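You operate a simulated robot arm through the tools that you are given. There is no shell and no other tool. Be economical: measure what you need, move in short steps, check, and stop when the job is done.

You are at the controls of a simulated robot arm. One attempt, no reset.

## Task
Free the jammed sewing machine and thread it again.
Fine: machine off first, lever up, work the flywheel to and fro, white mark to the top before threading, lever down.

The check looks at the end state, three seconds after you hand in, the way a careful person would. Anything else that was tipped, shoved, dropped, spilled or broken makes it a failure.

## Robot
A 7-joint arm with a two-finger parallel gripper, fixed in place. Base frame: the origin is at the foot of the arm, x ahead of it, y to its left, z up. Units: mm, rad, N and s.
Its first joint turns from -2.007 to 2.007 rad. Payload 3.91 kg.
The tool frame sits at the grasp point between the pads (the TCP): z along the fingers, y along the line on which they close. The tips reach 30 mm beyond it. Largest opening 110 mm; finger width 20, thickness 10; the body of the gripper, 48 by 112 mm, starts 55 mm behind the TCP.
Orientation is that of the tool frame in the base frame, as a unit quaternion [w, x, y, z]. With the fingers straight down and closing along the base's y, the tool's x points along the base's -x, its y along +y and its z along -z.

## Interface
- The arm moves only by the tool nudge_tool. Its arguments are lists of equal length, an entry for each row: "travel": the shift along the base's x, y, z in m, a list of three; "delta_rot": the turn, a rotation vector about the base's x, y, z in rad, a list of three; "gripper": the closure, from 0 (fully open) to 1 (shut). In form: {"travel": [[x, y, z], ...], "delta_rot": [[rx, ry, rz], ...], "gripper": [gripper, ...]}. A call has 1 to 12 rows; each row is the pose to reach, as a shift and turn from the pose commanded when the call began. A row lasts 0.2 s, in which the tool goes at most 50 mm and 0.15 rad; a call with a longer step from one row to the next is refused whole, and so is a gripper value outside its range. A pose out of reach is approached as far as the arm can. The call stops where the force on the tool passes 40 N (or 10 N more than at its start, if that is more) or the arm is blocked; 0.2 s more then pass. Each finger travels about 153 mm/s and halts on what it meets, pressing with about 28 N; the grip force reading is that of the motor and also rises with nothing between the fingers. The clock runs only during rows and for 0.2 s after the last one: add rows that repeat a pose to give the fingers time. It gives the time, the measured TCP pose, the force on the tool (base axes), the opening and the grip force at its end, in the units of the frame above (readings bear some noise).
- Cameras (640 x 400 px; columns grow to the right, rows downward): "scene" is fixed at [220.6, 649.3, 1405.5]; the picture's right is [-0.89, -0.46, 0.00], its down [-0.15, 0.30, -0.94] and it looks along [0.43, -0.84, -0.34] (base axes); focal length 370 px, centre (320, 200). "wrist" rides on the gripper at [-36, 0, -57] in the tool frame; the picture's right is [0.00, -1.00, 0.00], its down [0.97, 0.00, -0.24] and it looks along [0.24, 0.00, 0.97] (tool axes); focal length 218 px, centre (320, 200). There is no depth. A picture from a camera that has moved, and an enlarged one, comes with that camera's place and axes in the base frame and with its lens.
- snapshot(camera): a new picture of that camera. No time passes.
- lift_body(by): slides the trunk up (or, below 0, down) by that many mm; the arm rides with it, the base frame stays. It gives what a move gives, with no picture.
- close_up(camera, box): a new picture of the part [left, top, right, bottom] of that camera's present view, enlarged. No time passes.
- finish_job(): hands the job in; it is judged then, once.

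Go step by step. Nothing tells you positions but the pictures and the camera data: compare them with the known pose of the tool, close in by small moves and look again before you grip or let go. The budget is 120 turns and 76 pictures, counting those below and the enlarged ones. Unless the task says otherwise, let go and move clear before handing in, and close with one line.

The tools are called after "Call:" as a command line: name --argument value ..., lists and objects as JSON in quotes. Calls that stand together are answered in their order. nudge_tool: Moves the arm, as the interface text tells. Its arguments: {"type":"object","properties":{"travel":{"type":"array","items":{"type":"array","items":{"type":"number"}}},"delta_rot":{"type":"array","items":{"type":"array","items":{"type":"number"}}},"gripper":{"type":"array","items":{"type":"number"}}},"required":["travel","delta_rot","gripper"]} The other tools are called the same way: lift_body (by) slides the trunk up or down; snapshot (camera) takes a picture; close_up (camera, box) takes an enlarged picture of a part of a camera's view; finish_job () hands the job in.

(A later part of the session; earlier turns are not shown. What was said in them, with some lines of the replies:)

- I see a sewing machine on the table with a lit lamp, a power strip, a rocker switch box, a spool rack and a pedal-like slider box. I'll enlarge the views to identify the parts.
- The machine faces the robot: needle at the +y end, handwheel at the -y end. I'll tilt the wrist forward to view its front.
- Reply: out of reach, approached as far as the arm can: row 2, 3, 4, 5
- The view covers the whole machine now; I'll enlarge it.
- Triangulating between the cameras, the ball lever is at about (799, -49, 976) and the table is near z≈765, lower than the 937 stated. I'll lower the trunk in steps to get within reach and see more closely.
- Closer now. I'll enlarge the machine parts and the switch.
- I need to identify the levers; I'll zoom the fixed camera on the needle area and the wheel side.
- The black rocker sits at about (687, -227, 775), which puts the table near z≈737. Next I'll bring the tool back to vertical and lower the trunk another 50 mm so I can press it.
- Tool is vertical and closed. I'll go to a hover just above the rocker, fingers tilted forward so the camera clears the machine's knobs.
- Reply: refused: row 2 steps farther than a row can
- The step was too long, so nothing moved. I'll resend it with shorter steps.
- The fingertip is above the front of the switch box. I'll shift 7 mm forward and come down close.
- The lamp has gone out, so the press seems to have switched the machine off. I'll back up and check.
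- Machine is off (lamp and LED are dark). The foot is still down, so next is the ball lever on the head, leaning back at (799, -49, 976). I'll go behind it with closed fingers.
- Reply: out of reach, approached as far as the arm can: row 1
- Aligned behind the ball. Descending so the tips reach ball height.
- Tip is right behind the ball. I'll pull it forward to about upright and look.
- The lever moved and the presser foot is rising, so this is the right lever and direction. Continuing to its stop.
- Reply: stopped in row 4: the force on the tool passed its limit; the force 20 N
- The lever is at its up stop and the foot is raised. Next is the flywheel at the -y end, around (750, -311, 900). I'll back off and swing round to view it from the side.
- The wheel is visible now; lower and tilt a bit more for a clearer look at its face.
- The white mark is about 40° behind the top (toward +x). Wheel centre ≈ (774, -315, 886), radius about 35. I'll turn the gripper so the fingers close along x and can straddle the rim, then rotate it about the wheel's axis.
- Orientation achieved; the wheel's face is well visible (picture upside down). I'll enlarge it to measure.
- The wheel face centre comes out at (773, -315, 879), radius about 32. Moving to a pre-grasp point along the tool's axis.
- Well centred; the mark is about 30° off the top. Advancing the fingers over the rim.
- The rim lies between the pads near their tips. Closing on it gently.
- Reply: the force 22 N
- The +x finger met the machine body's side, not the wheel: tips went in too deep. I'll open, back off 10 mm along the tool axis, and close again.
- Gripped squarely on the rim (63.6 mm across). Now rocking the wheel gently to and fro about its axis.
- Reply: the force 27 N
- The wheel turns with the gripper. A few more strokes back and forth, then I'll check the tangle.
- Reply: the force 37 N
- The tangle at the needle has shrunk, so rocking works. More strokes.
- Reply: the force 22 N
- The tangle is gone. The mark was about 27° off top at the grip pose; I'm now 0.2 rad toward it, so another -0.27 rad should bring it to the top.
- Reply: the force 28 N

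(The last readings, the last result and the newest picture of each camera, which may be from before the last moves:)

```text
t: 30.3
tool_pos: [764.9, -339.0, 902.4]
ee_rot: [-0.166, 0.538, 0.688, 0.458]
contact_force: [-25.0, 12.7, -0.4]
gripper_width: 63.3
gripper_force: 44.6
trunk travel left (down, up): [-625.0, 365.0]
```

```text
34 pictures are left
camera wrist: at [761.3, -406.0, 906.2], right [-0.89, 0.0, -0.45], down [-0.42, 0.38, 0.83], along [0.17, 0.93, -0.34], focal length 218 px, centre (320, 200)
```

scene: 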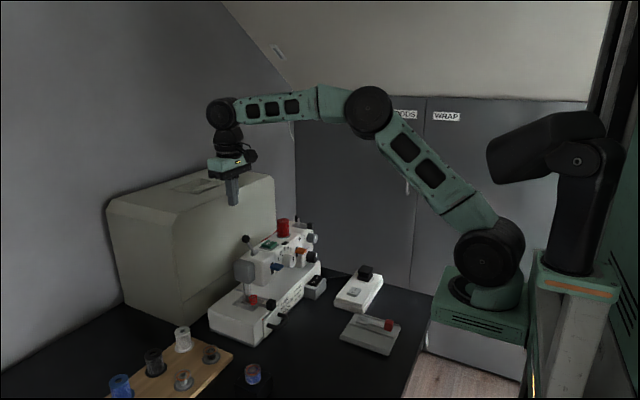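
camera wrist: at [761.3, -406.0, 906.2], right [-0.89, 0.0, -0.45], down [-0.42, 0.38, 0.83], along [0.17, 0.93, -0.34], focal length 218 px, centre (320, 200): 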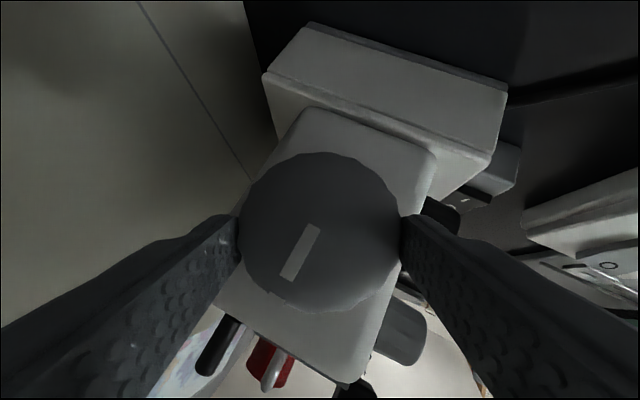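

The mark now points straight up within a couple of degrees. Releasing and backing out along the tool axis.

Call:
nudge_tool --travel '[[0, 0, 0], [0, 0, 0], [-0.008, -0.025, 0.0155], [-0.018, -0.057, 0.036], [-0.023, -0.09, 0.06]]' --delta_rot '[[0, 0, 0], [0, 0, 0], [0, 0, 0], [0, 0, 0], [0, 0.1, 0]]' --gripper '[0.35, 0.25, 0.25, 0.25, 0.25]'

Call:
close_up --camera "wrist" --box '[220, 80, 460, 320]'

Call:
close_up --camera "scene" --box '[215, 210, 335, 350]'

```text
t: 31.5
tool_pos: [743.5, -427.0, 962.8]
ee_rot: [-0.198, 0.562, 0.678, 0.431]
contact_force: [0.2, -0.4, 0.4]
gripper_width: 82.3
gripper_force: 0.0
trunk travel left (down, up): [-625.0, 365.0]
```

```text
1.67 times, centred on (340, 200) of wrist
camera zoom: at [742.2, -494.0, 966.7], right [-0.93, 0.0, -0.36], down [-0.33, 0.38, 0.86], along [0.14, 0.93, -0.35], focal length 364 px, centre (287, 200)
```

zoom: 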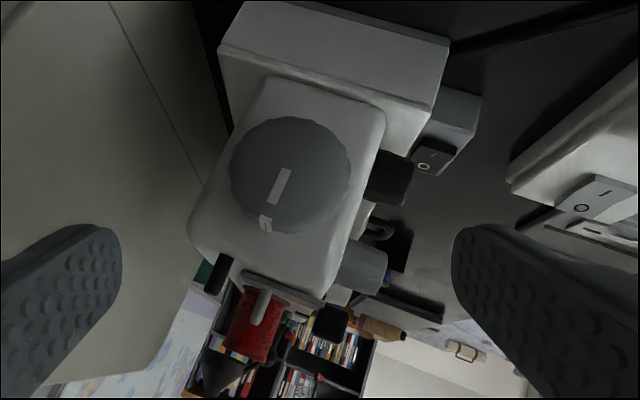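

```text
2.86 times, centred on (275, 280) of scene
camera zoom: at [220.6, 649.3, 1405.5], right [-0.89, -0.46, 0.0], down [-0.15, 0.3, -0.94], along [0.43, -0.84, -0.34], focal length 1056 px, centre (449, -29)
```

zoom: 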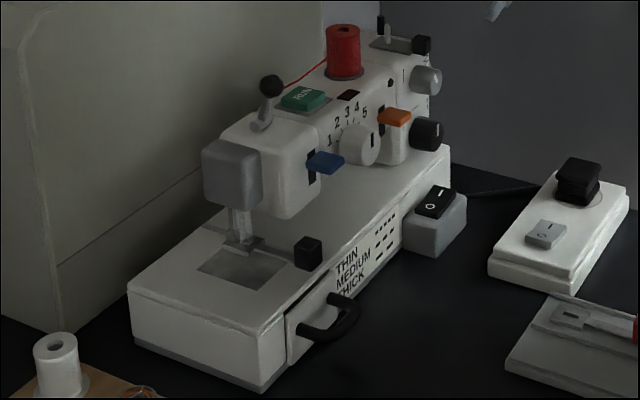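

The mark is at the top, the tangle is cleared. The remaining threading control should be the blue tab on the head at about (715, -64, 907). I'll first raise and unwind the wrist.

Call:
nudge_tool --travel '[[-0.02, 0, 0.03], [-0.04, 0.0, 0.06], [-0.05, 0, 0.09], [-0.05, 0, 0.12]]' --delta_rot '[[0, 0.1, 0], [0, 0.2, 0], [0, 0.3, 0], [0, 0.37, 0]]' --gripper '[0.4, 0.6, 0.8, 1]'

Call:
nudge_tool --travel '[[0, 0, 0], [0, 0, 0], [0, 0, 0], [0, 0, 0], [0, 0, 0], [0, 0, 0], [0, 0, 0], [0, 0, 0], [0, 0, 0], [0, 0, 0], [0, 0, 0]]' --delta_rot '[[0, -0.117, 0.0818], [0, -0.234, 0.1636], [0, -0.351, 0.2455], [0, -0.468, 0.3273], [0, -0.585, 0.409], [0, -0.702, 0.491], [0, -0.819, 0.5727], [0, -0.936, 0.6545], [0, -1.053, 0.7364], [0, -1.17, 0.8182], [0, -1.287, 0.9]]' --gripper '[1, 1, 1, 1, 1, 1, 1, 1, 1, 1, 1]'

Call:
nudge_tool --travel '[[-0.01, 0.03, 0.02], [-0.02, 0.06, 0.03], [-0.04, 0.1, 0.03], [-0.05, 0.14, 0.03], [-0.06, 0.18, 0.03], [-0.06, 0.22, 0.03], [-0.06, 0.26, 0.03]]' --delta_rot '[[-0.14, 0, 0], [-0.28, 0, 0], [-0.42, 0, 0], [-0.56, 0, 0], [-0.7, 0, 0], [-0.84, 0, 0], [-0.96, 0, 0]]' --gripper '[1, 1, 1, 1, 1, 1, 1]'

```text
t: 32.5
tool_pos: [691.8, -430.7, 1082.4]
ee_rot: [-0.32, 0.632, 0.63, 0.319]
contact_force: [0.7, -1.1, -0.9]
gripper_width: 0.0
gripper_force: 27.9
trunk travel left (down, up): [-625.0, 365.0]
```

```text
t: 34.9
tool_pos: [692.0, -430.6, 1083.9]
ee_rot: [0.009, 0.005, 0.887, 0.461]
contact_force: [-0.1, 0.5, -0.2]
gripper_width: 0.0
gripper_force: 27.7
trunk travel left (down, up): [-625.0, 365.0]
```

```text
t: 36.5
tool_pos: [630.0, -170.5, 1113.0]
ee_rot: [0.011, 0.001, 1.0, -0.001]
contact_force: [-0.4, -0.7, -0.6]
gripper_width: 0.0
gripper_force: 28.1
trunk travel left (down, up): [-625.0, 365.0]
```

Vertical again. Moving to a hover above the blue tab, tilted forward.

Call:
nudge_tool --travel '[[0, 0.03, -0.02], [0.01, 0.06, -0.045], [0.025, 0.085, -0.07], [0.04, 0.106, -0.095], [0.063, 0.106, -0.125]]' --delta_rot '[[0, -0.12, 0], [0, -0.24, 0], [0, -0.36, 0], [0, -0.48, 0], [0, -0.58, 0]]' --gripper '[1, 1, 1, 1, 1]'

Call:
close_up --camera "scene" --box '[225, 210, 315, 310]'

Call:
snapshot --camera "wrist"

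```text
t: 37.7
tool_pos: [693.2, -65.3, 986.1]
ee_rot: [0.298, 0.001, 0.954, 0.001]
contact_force: [-0.6, -0.6, 0.2]
gripper_width: 0.0
gripper_force: 28.0
trunk travel left (down, up): [-625.0, 365.0]
```

```text
4.00 times, centred on (270, 260) of scene
camera zoom: at [220.6, 649.3, 1405.5], right [-0.89, -0.46, 0.0], down [-0.15, 0.3, -0.94], along [0.43, -0.84, -0.34], focal length 1479 px, centre (520, -40)
```

zoom: 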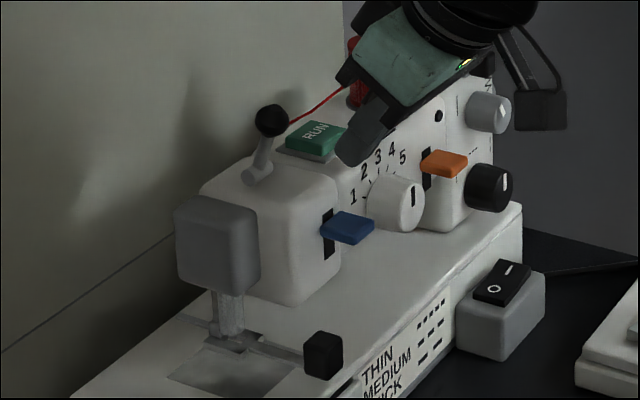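

```text
30 pictures are left
camera wrist: at [690.9, -64.3, 1053.5], right [0.0, -1.0, 0.0], down [-0.94, 0.0, -0.35], along [0.35, 0.0, -0.94], focal length 218 px, centre (320, 200)
```

wrist: 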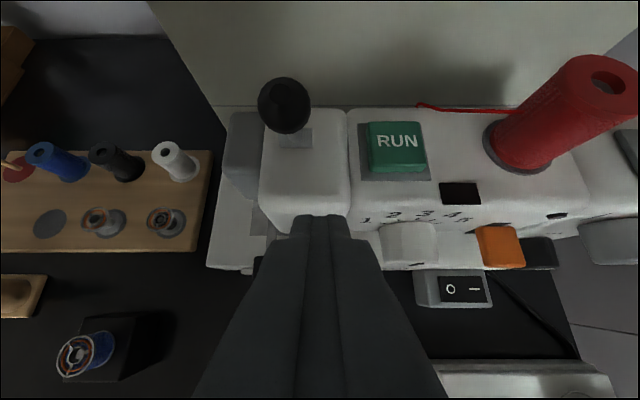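

The tip is above the tab. Pressing down in small steps.

Call:
nudge_tool --travel '[[0.003, 0, -0.025], [0.003, 0, -0.045], [0.003, 0, -0.055], [0.003, 0, -0.062], [0.003, 0, -0.069]]' --delta_rot '[[0, 0, 0], [0, 0, 0], [0, 0, 0], [0, 0, 0], [0, 0, 0]]' --gripper '[1, 1, 1, 1, 1]'

Call:
close_up --camera "scene" --box '[225, 220, 315, 320]'

```text
t: 38.9
tool_pos: [697.9, -64.8, 922.6]
ee_rot: [0.3, 0.002, 0.954, 0.001]
contact_force: [-12.3, -2.2, 37.5]
gripper_width: 0.1
gripper_force: 28.1
trunk travel left (down, up): [-625.0, 365.0]
```

```text
4.00 times, centred on (270, 270) of scene
camera zoom: at [220.6, 649.3, 1405.5], right [-0.89, -0.46, 0.0], down [-0.15, 0.3, -0.94], along [0.43, -0.84, -0.34], focal length 1479 px, centre (520, -80)
```

zoom: 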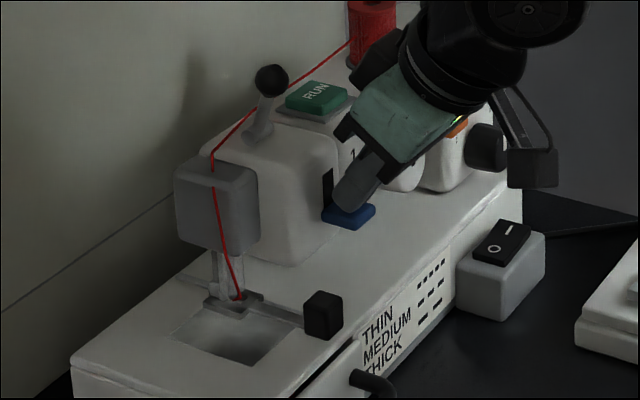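

The thread now runs from the spool to the needle. I'll release the tab and back off, then check that it stays threaded.

Call:
nudge_tool --travel '[[0, 0, 0.02], [-0.01, 0, 0.05], [-0.03, 0, 0.08], [-0.05, 0.0, 0.1]]' --delta_rot '[[0, 0, 0], [0, 0, 0], [0, 0, 0], [0, 0, 0]]' --gripper '[1, 1, 1, 1]'

Call:
close_up --camera "scene" --box '[225, 220, 315, 320]'

Call:
snapshot --camera "wrist"

```text
t: 39.9
tool_pos: [646.7, -63.9, 1015.8]
ee_rot: [0.295, 0.0, 0.955, 0.001]
contact_force: [-0.1, 0.7, 0.2]
gripper_width: 0.0
gripper_force: 28.2
trunk travel left (down, up): [-625.0, 365.0]
```

```text
4.00 times, centred on (270, 270) of scene
camera zoom: at [220.6, 649.3, 1405.5], right [-0.89, -0.46, 0.0], down [-0.15, 0.3, -0.94], along [0.43, -0.84, -0.34], focal length 1479 px, centre (520, -80)
```

zoom: 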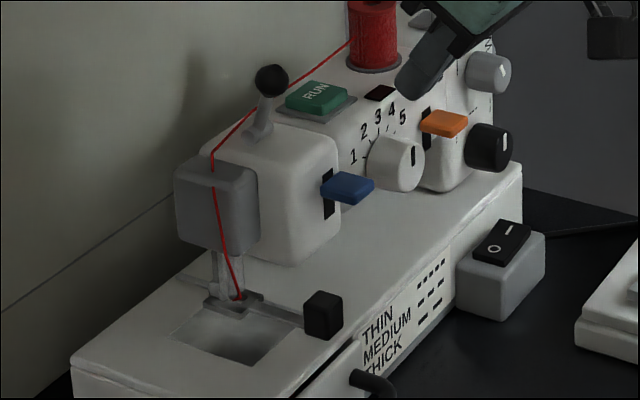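

```text
27 pictures are left
camera wrist: at [644.5, -63.3, 1083.5], right [0.0, -1.0, 0.0], down [-0.94, 0.0, -0.35], along [0.35, 0.0, -0.94], focal length 218 px, centre (320, 200)
```

wrist: 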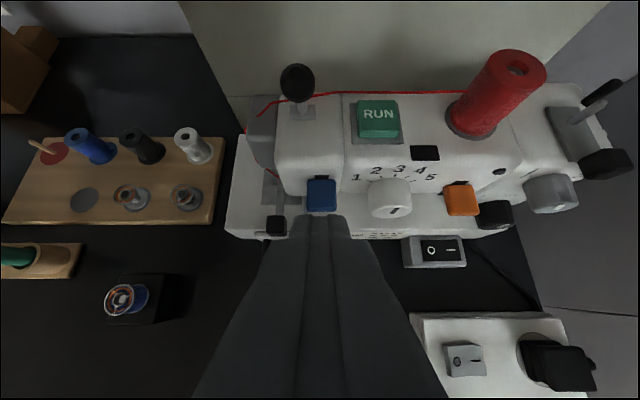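

Threading holds and the tab sprang back. Last: lever down — ball is at (760, -49, 982); I'll push it backward from the front.

Call:
nudge_tool --travel '[[0.01, 0.004, 0], [0.025, 0.008, 0], [0.04, 0.012, 0], [0.055, 0.015, -0.005], [0.07, 0.015, -0.012]]' --delta_rot '[[0, 0.12, 0], [0, 0.24, 0], [0, 0.36, 0], [0, 0.48, 0], [0, 0.597, 0]]' --gripper '[1, 1, 1, 1, 1]'

Call:
close_up --camera "scene" --box '[225, 190, 315, 290]'

```text
t: 41.1
tool_pos: [717.6, -48.0, 1006.3]
ee_rot: [0.0, 0.001, 1.0, 0.0]
contact_force: [0.3, 0.0, 0.3]
gripper_width: 0.0
gripper_force: 27.9
trunk travel left (down, up): [-625.0, 365.0]
```

```text
4.00 times, centred on (270, 240) of scene
camera zoom: at [220.6, 649.3, 1405.5], right [-0.89, -0.46, 0.0], down [-0.15, 0.3, -0.94], along [0.43, -0.84, -0.34], focal length 1479 px, centre (520, 40)
```

zoom: 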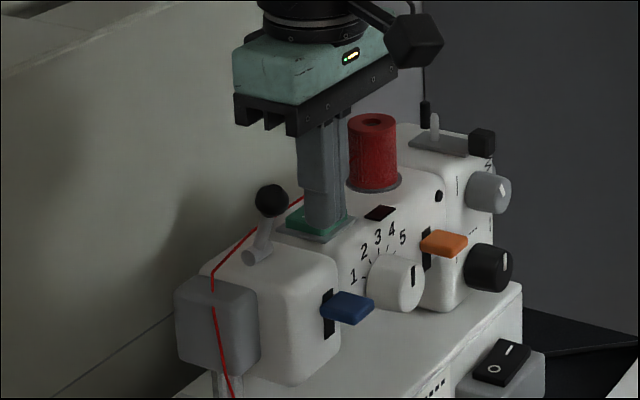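

Fingers stand just in front of the ball. Pushing it back.

Call:
nudge_tool --travel '[[0.015, 0, 0], [0.025, 0, 0], [0.035, 0, 0], [0.045, 0, -0.001], [0.053, 0, -0.002], [0.06, 0, -0.003], [0.066, 0, -0.004]]' --delta_rot '[[0, 0, 0], [0, 0, 0], [0, 0, 0], [0, 0, 0], [0, 0, 0], [0, 0, 0], [0, 0, 0]]' --gripper '[1, 1, 1, 1, 1, 1, 1]'

Call:
close_up --camera "scene" --box '[225, 220, 315, 320]'

```text
t: 42.8
tool_pos: [777.7, -47.9, 1002.5]
ee_rot: [-0.006, 0.001, 1.0, 0.0]
contact_force: [-19.3, -0.8, 8.3]
gripper_width: 0.0
gripper_force: 28.2
trunk travel left (down, up): [-625.0, 365.0]
stopped in row 7: the force on the tool passed its limit (the readings are from after the stop); the commanded pose is now the measured one
```

```text
4.00 times, centred on (270, 270) of scene
camera zoom: at [220.6, 649.3, 1405.5], right [-0.89, -0.46, 0.0], down [-0.15, 0.3, -0.94], along [0.43, -0.84, -0.34], focal length 1479 px, centre (520, -80)
```

zoom: 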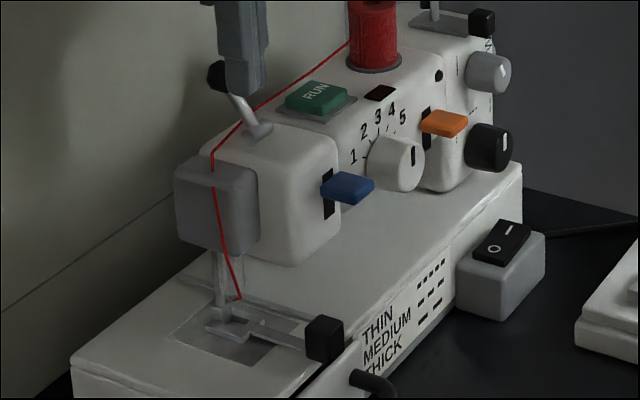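

The foot is down and the lever is at its stop. Retreating clear for a final check.

Call:
nudge_tool --travel '[[-0.015, 0, 0], [-0.035, 0, 0.02], [-0.06, 0, 0.05], [-0.09, 0, 0.08], [-0.13, -0.02, 0.1], [-0.17, -0.05, 0.11]]' --delta_rot '[[0, 0, 0], [0, 0, 0], [0, 0, 0], [0, 0, 0], [0, 0, 0], [0, 0, 0]]' --gripper '[1, 1, 1, 1, 1, 1]'

Call:
close_up --camera "scene" --box '[215, 210, 335, 340]'

Call:
snapshot --camera "scene"

```text
refused: row 6 steps farther than a row can; nothing moved
```

```text
3.08 times, centred on (275, 275) of scene
camera zoom: at [220.6, 649.3, 1405.5], right [-0.89, -0.46, 0.0], down [-0.15, 0.3, -0.94], along [0.43, -0.84, -0.34], focal length 1138 px, centre (458, -31)
```

zoom: 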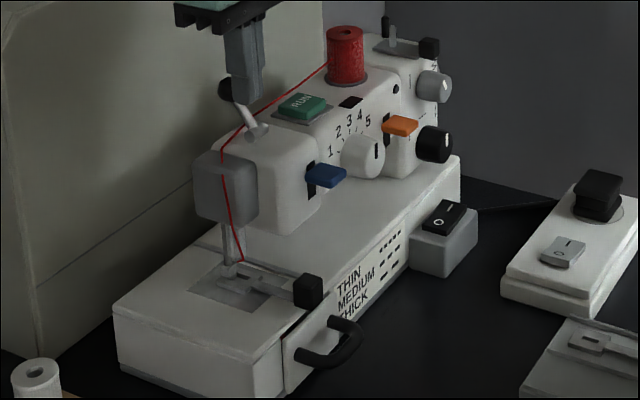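

```text
23 pictures are left
```

scene: 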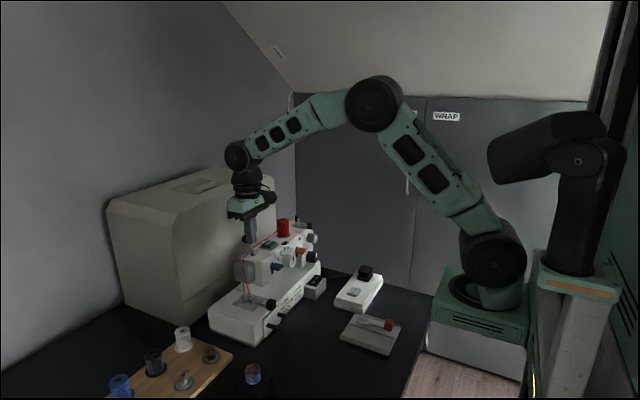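

One step was too long, so nothing moved. Same retreat with shorter steps, ending where I can view the wheel as well.

Call:
nudge_tool --travel '[[-0.015, 0, 0], [-0.035, 0, 0.02], [-0.06, 0, 0.05], [-0.085, -0.01, 0.08], [-0.115, -0.03, 0.1], [-0.145, -0.06, 0.11], [-0.15, -0.1, 0.11], [-0.15, -0.14, 0.11], [-0.15, -0.18, 0.11], [-0.15, -0.22, 0.11]]' --delta_rot '[[0, 0, 0], [0, 0, 0], [0, 0, 0], [0, 0, 0], [0, 0, 0], [0, 0, 0], [0, 0, 0], [0, 0, 0], [0, 0, 0], [0, 0, 0]]' --gripper '[1, 1, 1, 1, 1, 1, 1, 1, 1, 1]'

Call:
close_up --camera "scene" --box '[215, 210, 335, 340]'

Call:
snapshot --camera "wrist"

```text
t: 45.0
tool_pos: [631.7, -264.3, 1111.7]
ee_rot: [-0.005, 0.001, 1.0, -0.001]
contact_force: [-0.4, 0.6, -0.2]
gripper_width: 0.2
gripper_force: 28.0
trunk travel left (down, up): [-625.0, 365.0]
```

```text
3.08 times, centred on (275, 275) of scene
camera zoom: at [220.6, 649.3, 1405.5], right [-0.89, -0.46, 0.0], down [-0.15, 0.3, -0.94], along [0.43, -0.84, -0.34], focal length 1138 px, centre (458, -31)
```

zoom: 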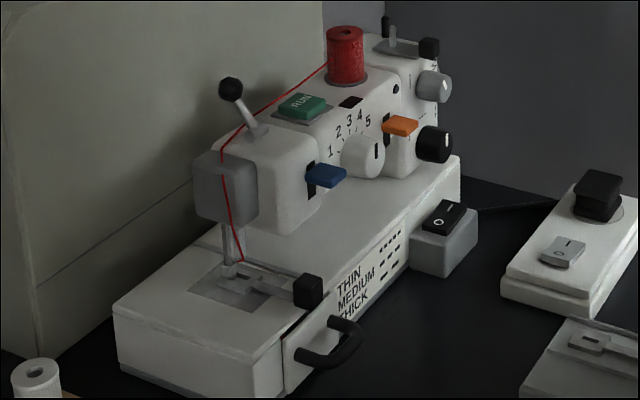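

```text
21 pictures are left
camera wrist: at [667.3, -265.7, 1167.6], right [0.0, -1.0, 0.0], down [-0.97, 0.0, 0.25], along [-0.25, 0.0, -0.97], focal length 218 px, centre (320, 200)
```

wrist: 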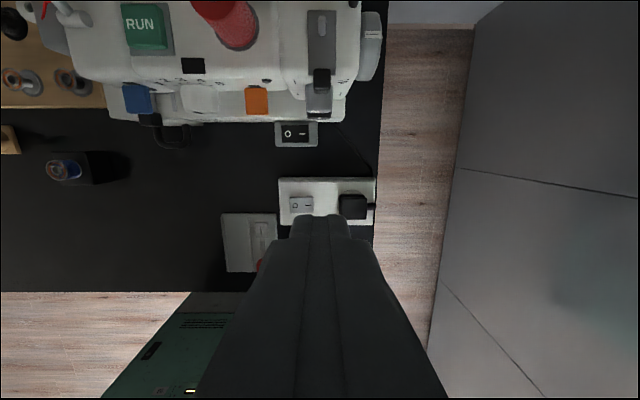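

The machine is off, the tangle is gone, the thread runs from spool to needle, the foot and lever are down, and the wheel's white mark is at the top. The arm is clear and nothing looks disturbed, so I'm handing in.

Call:
finish_job

```text
The job is handed in.
```

The sewing machine is switched off, freed of its thread jam and threaded again, with the white mark at the top and the lever down; I handed the job in, and no verdict has come back.
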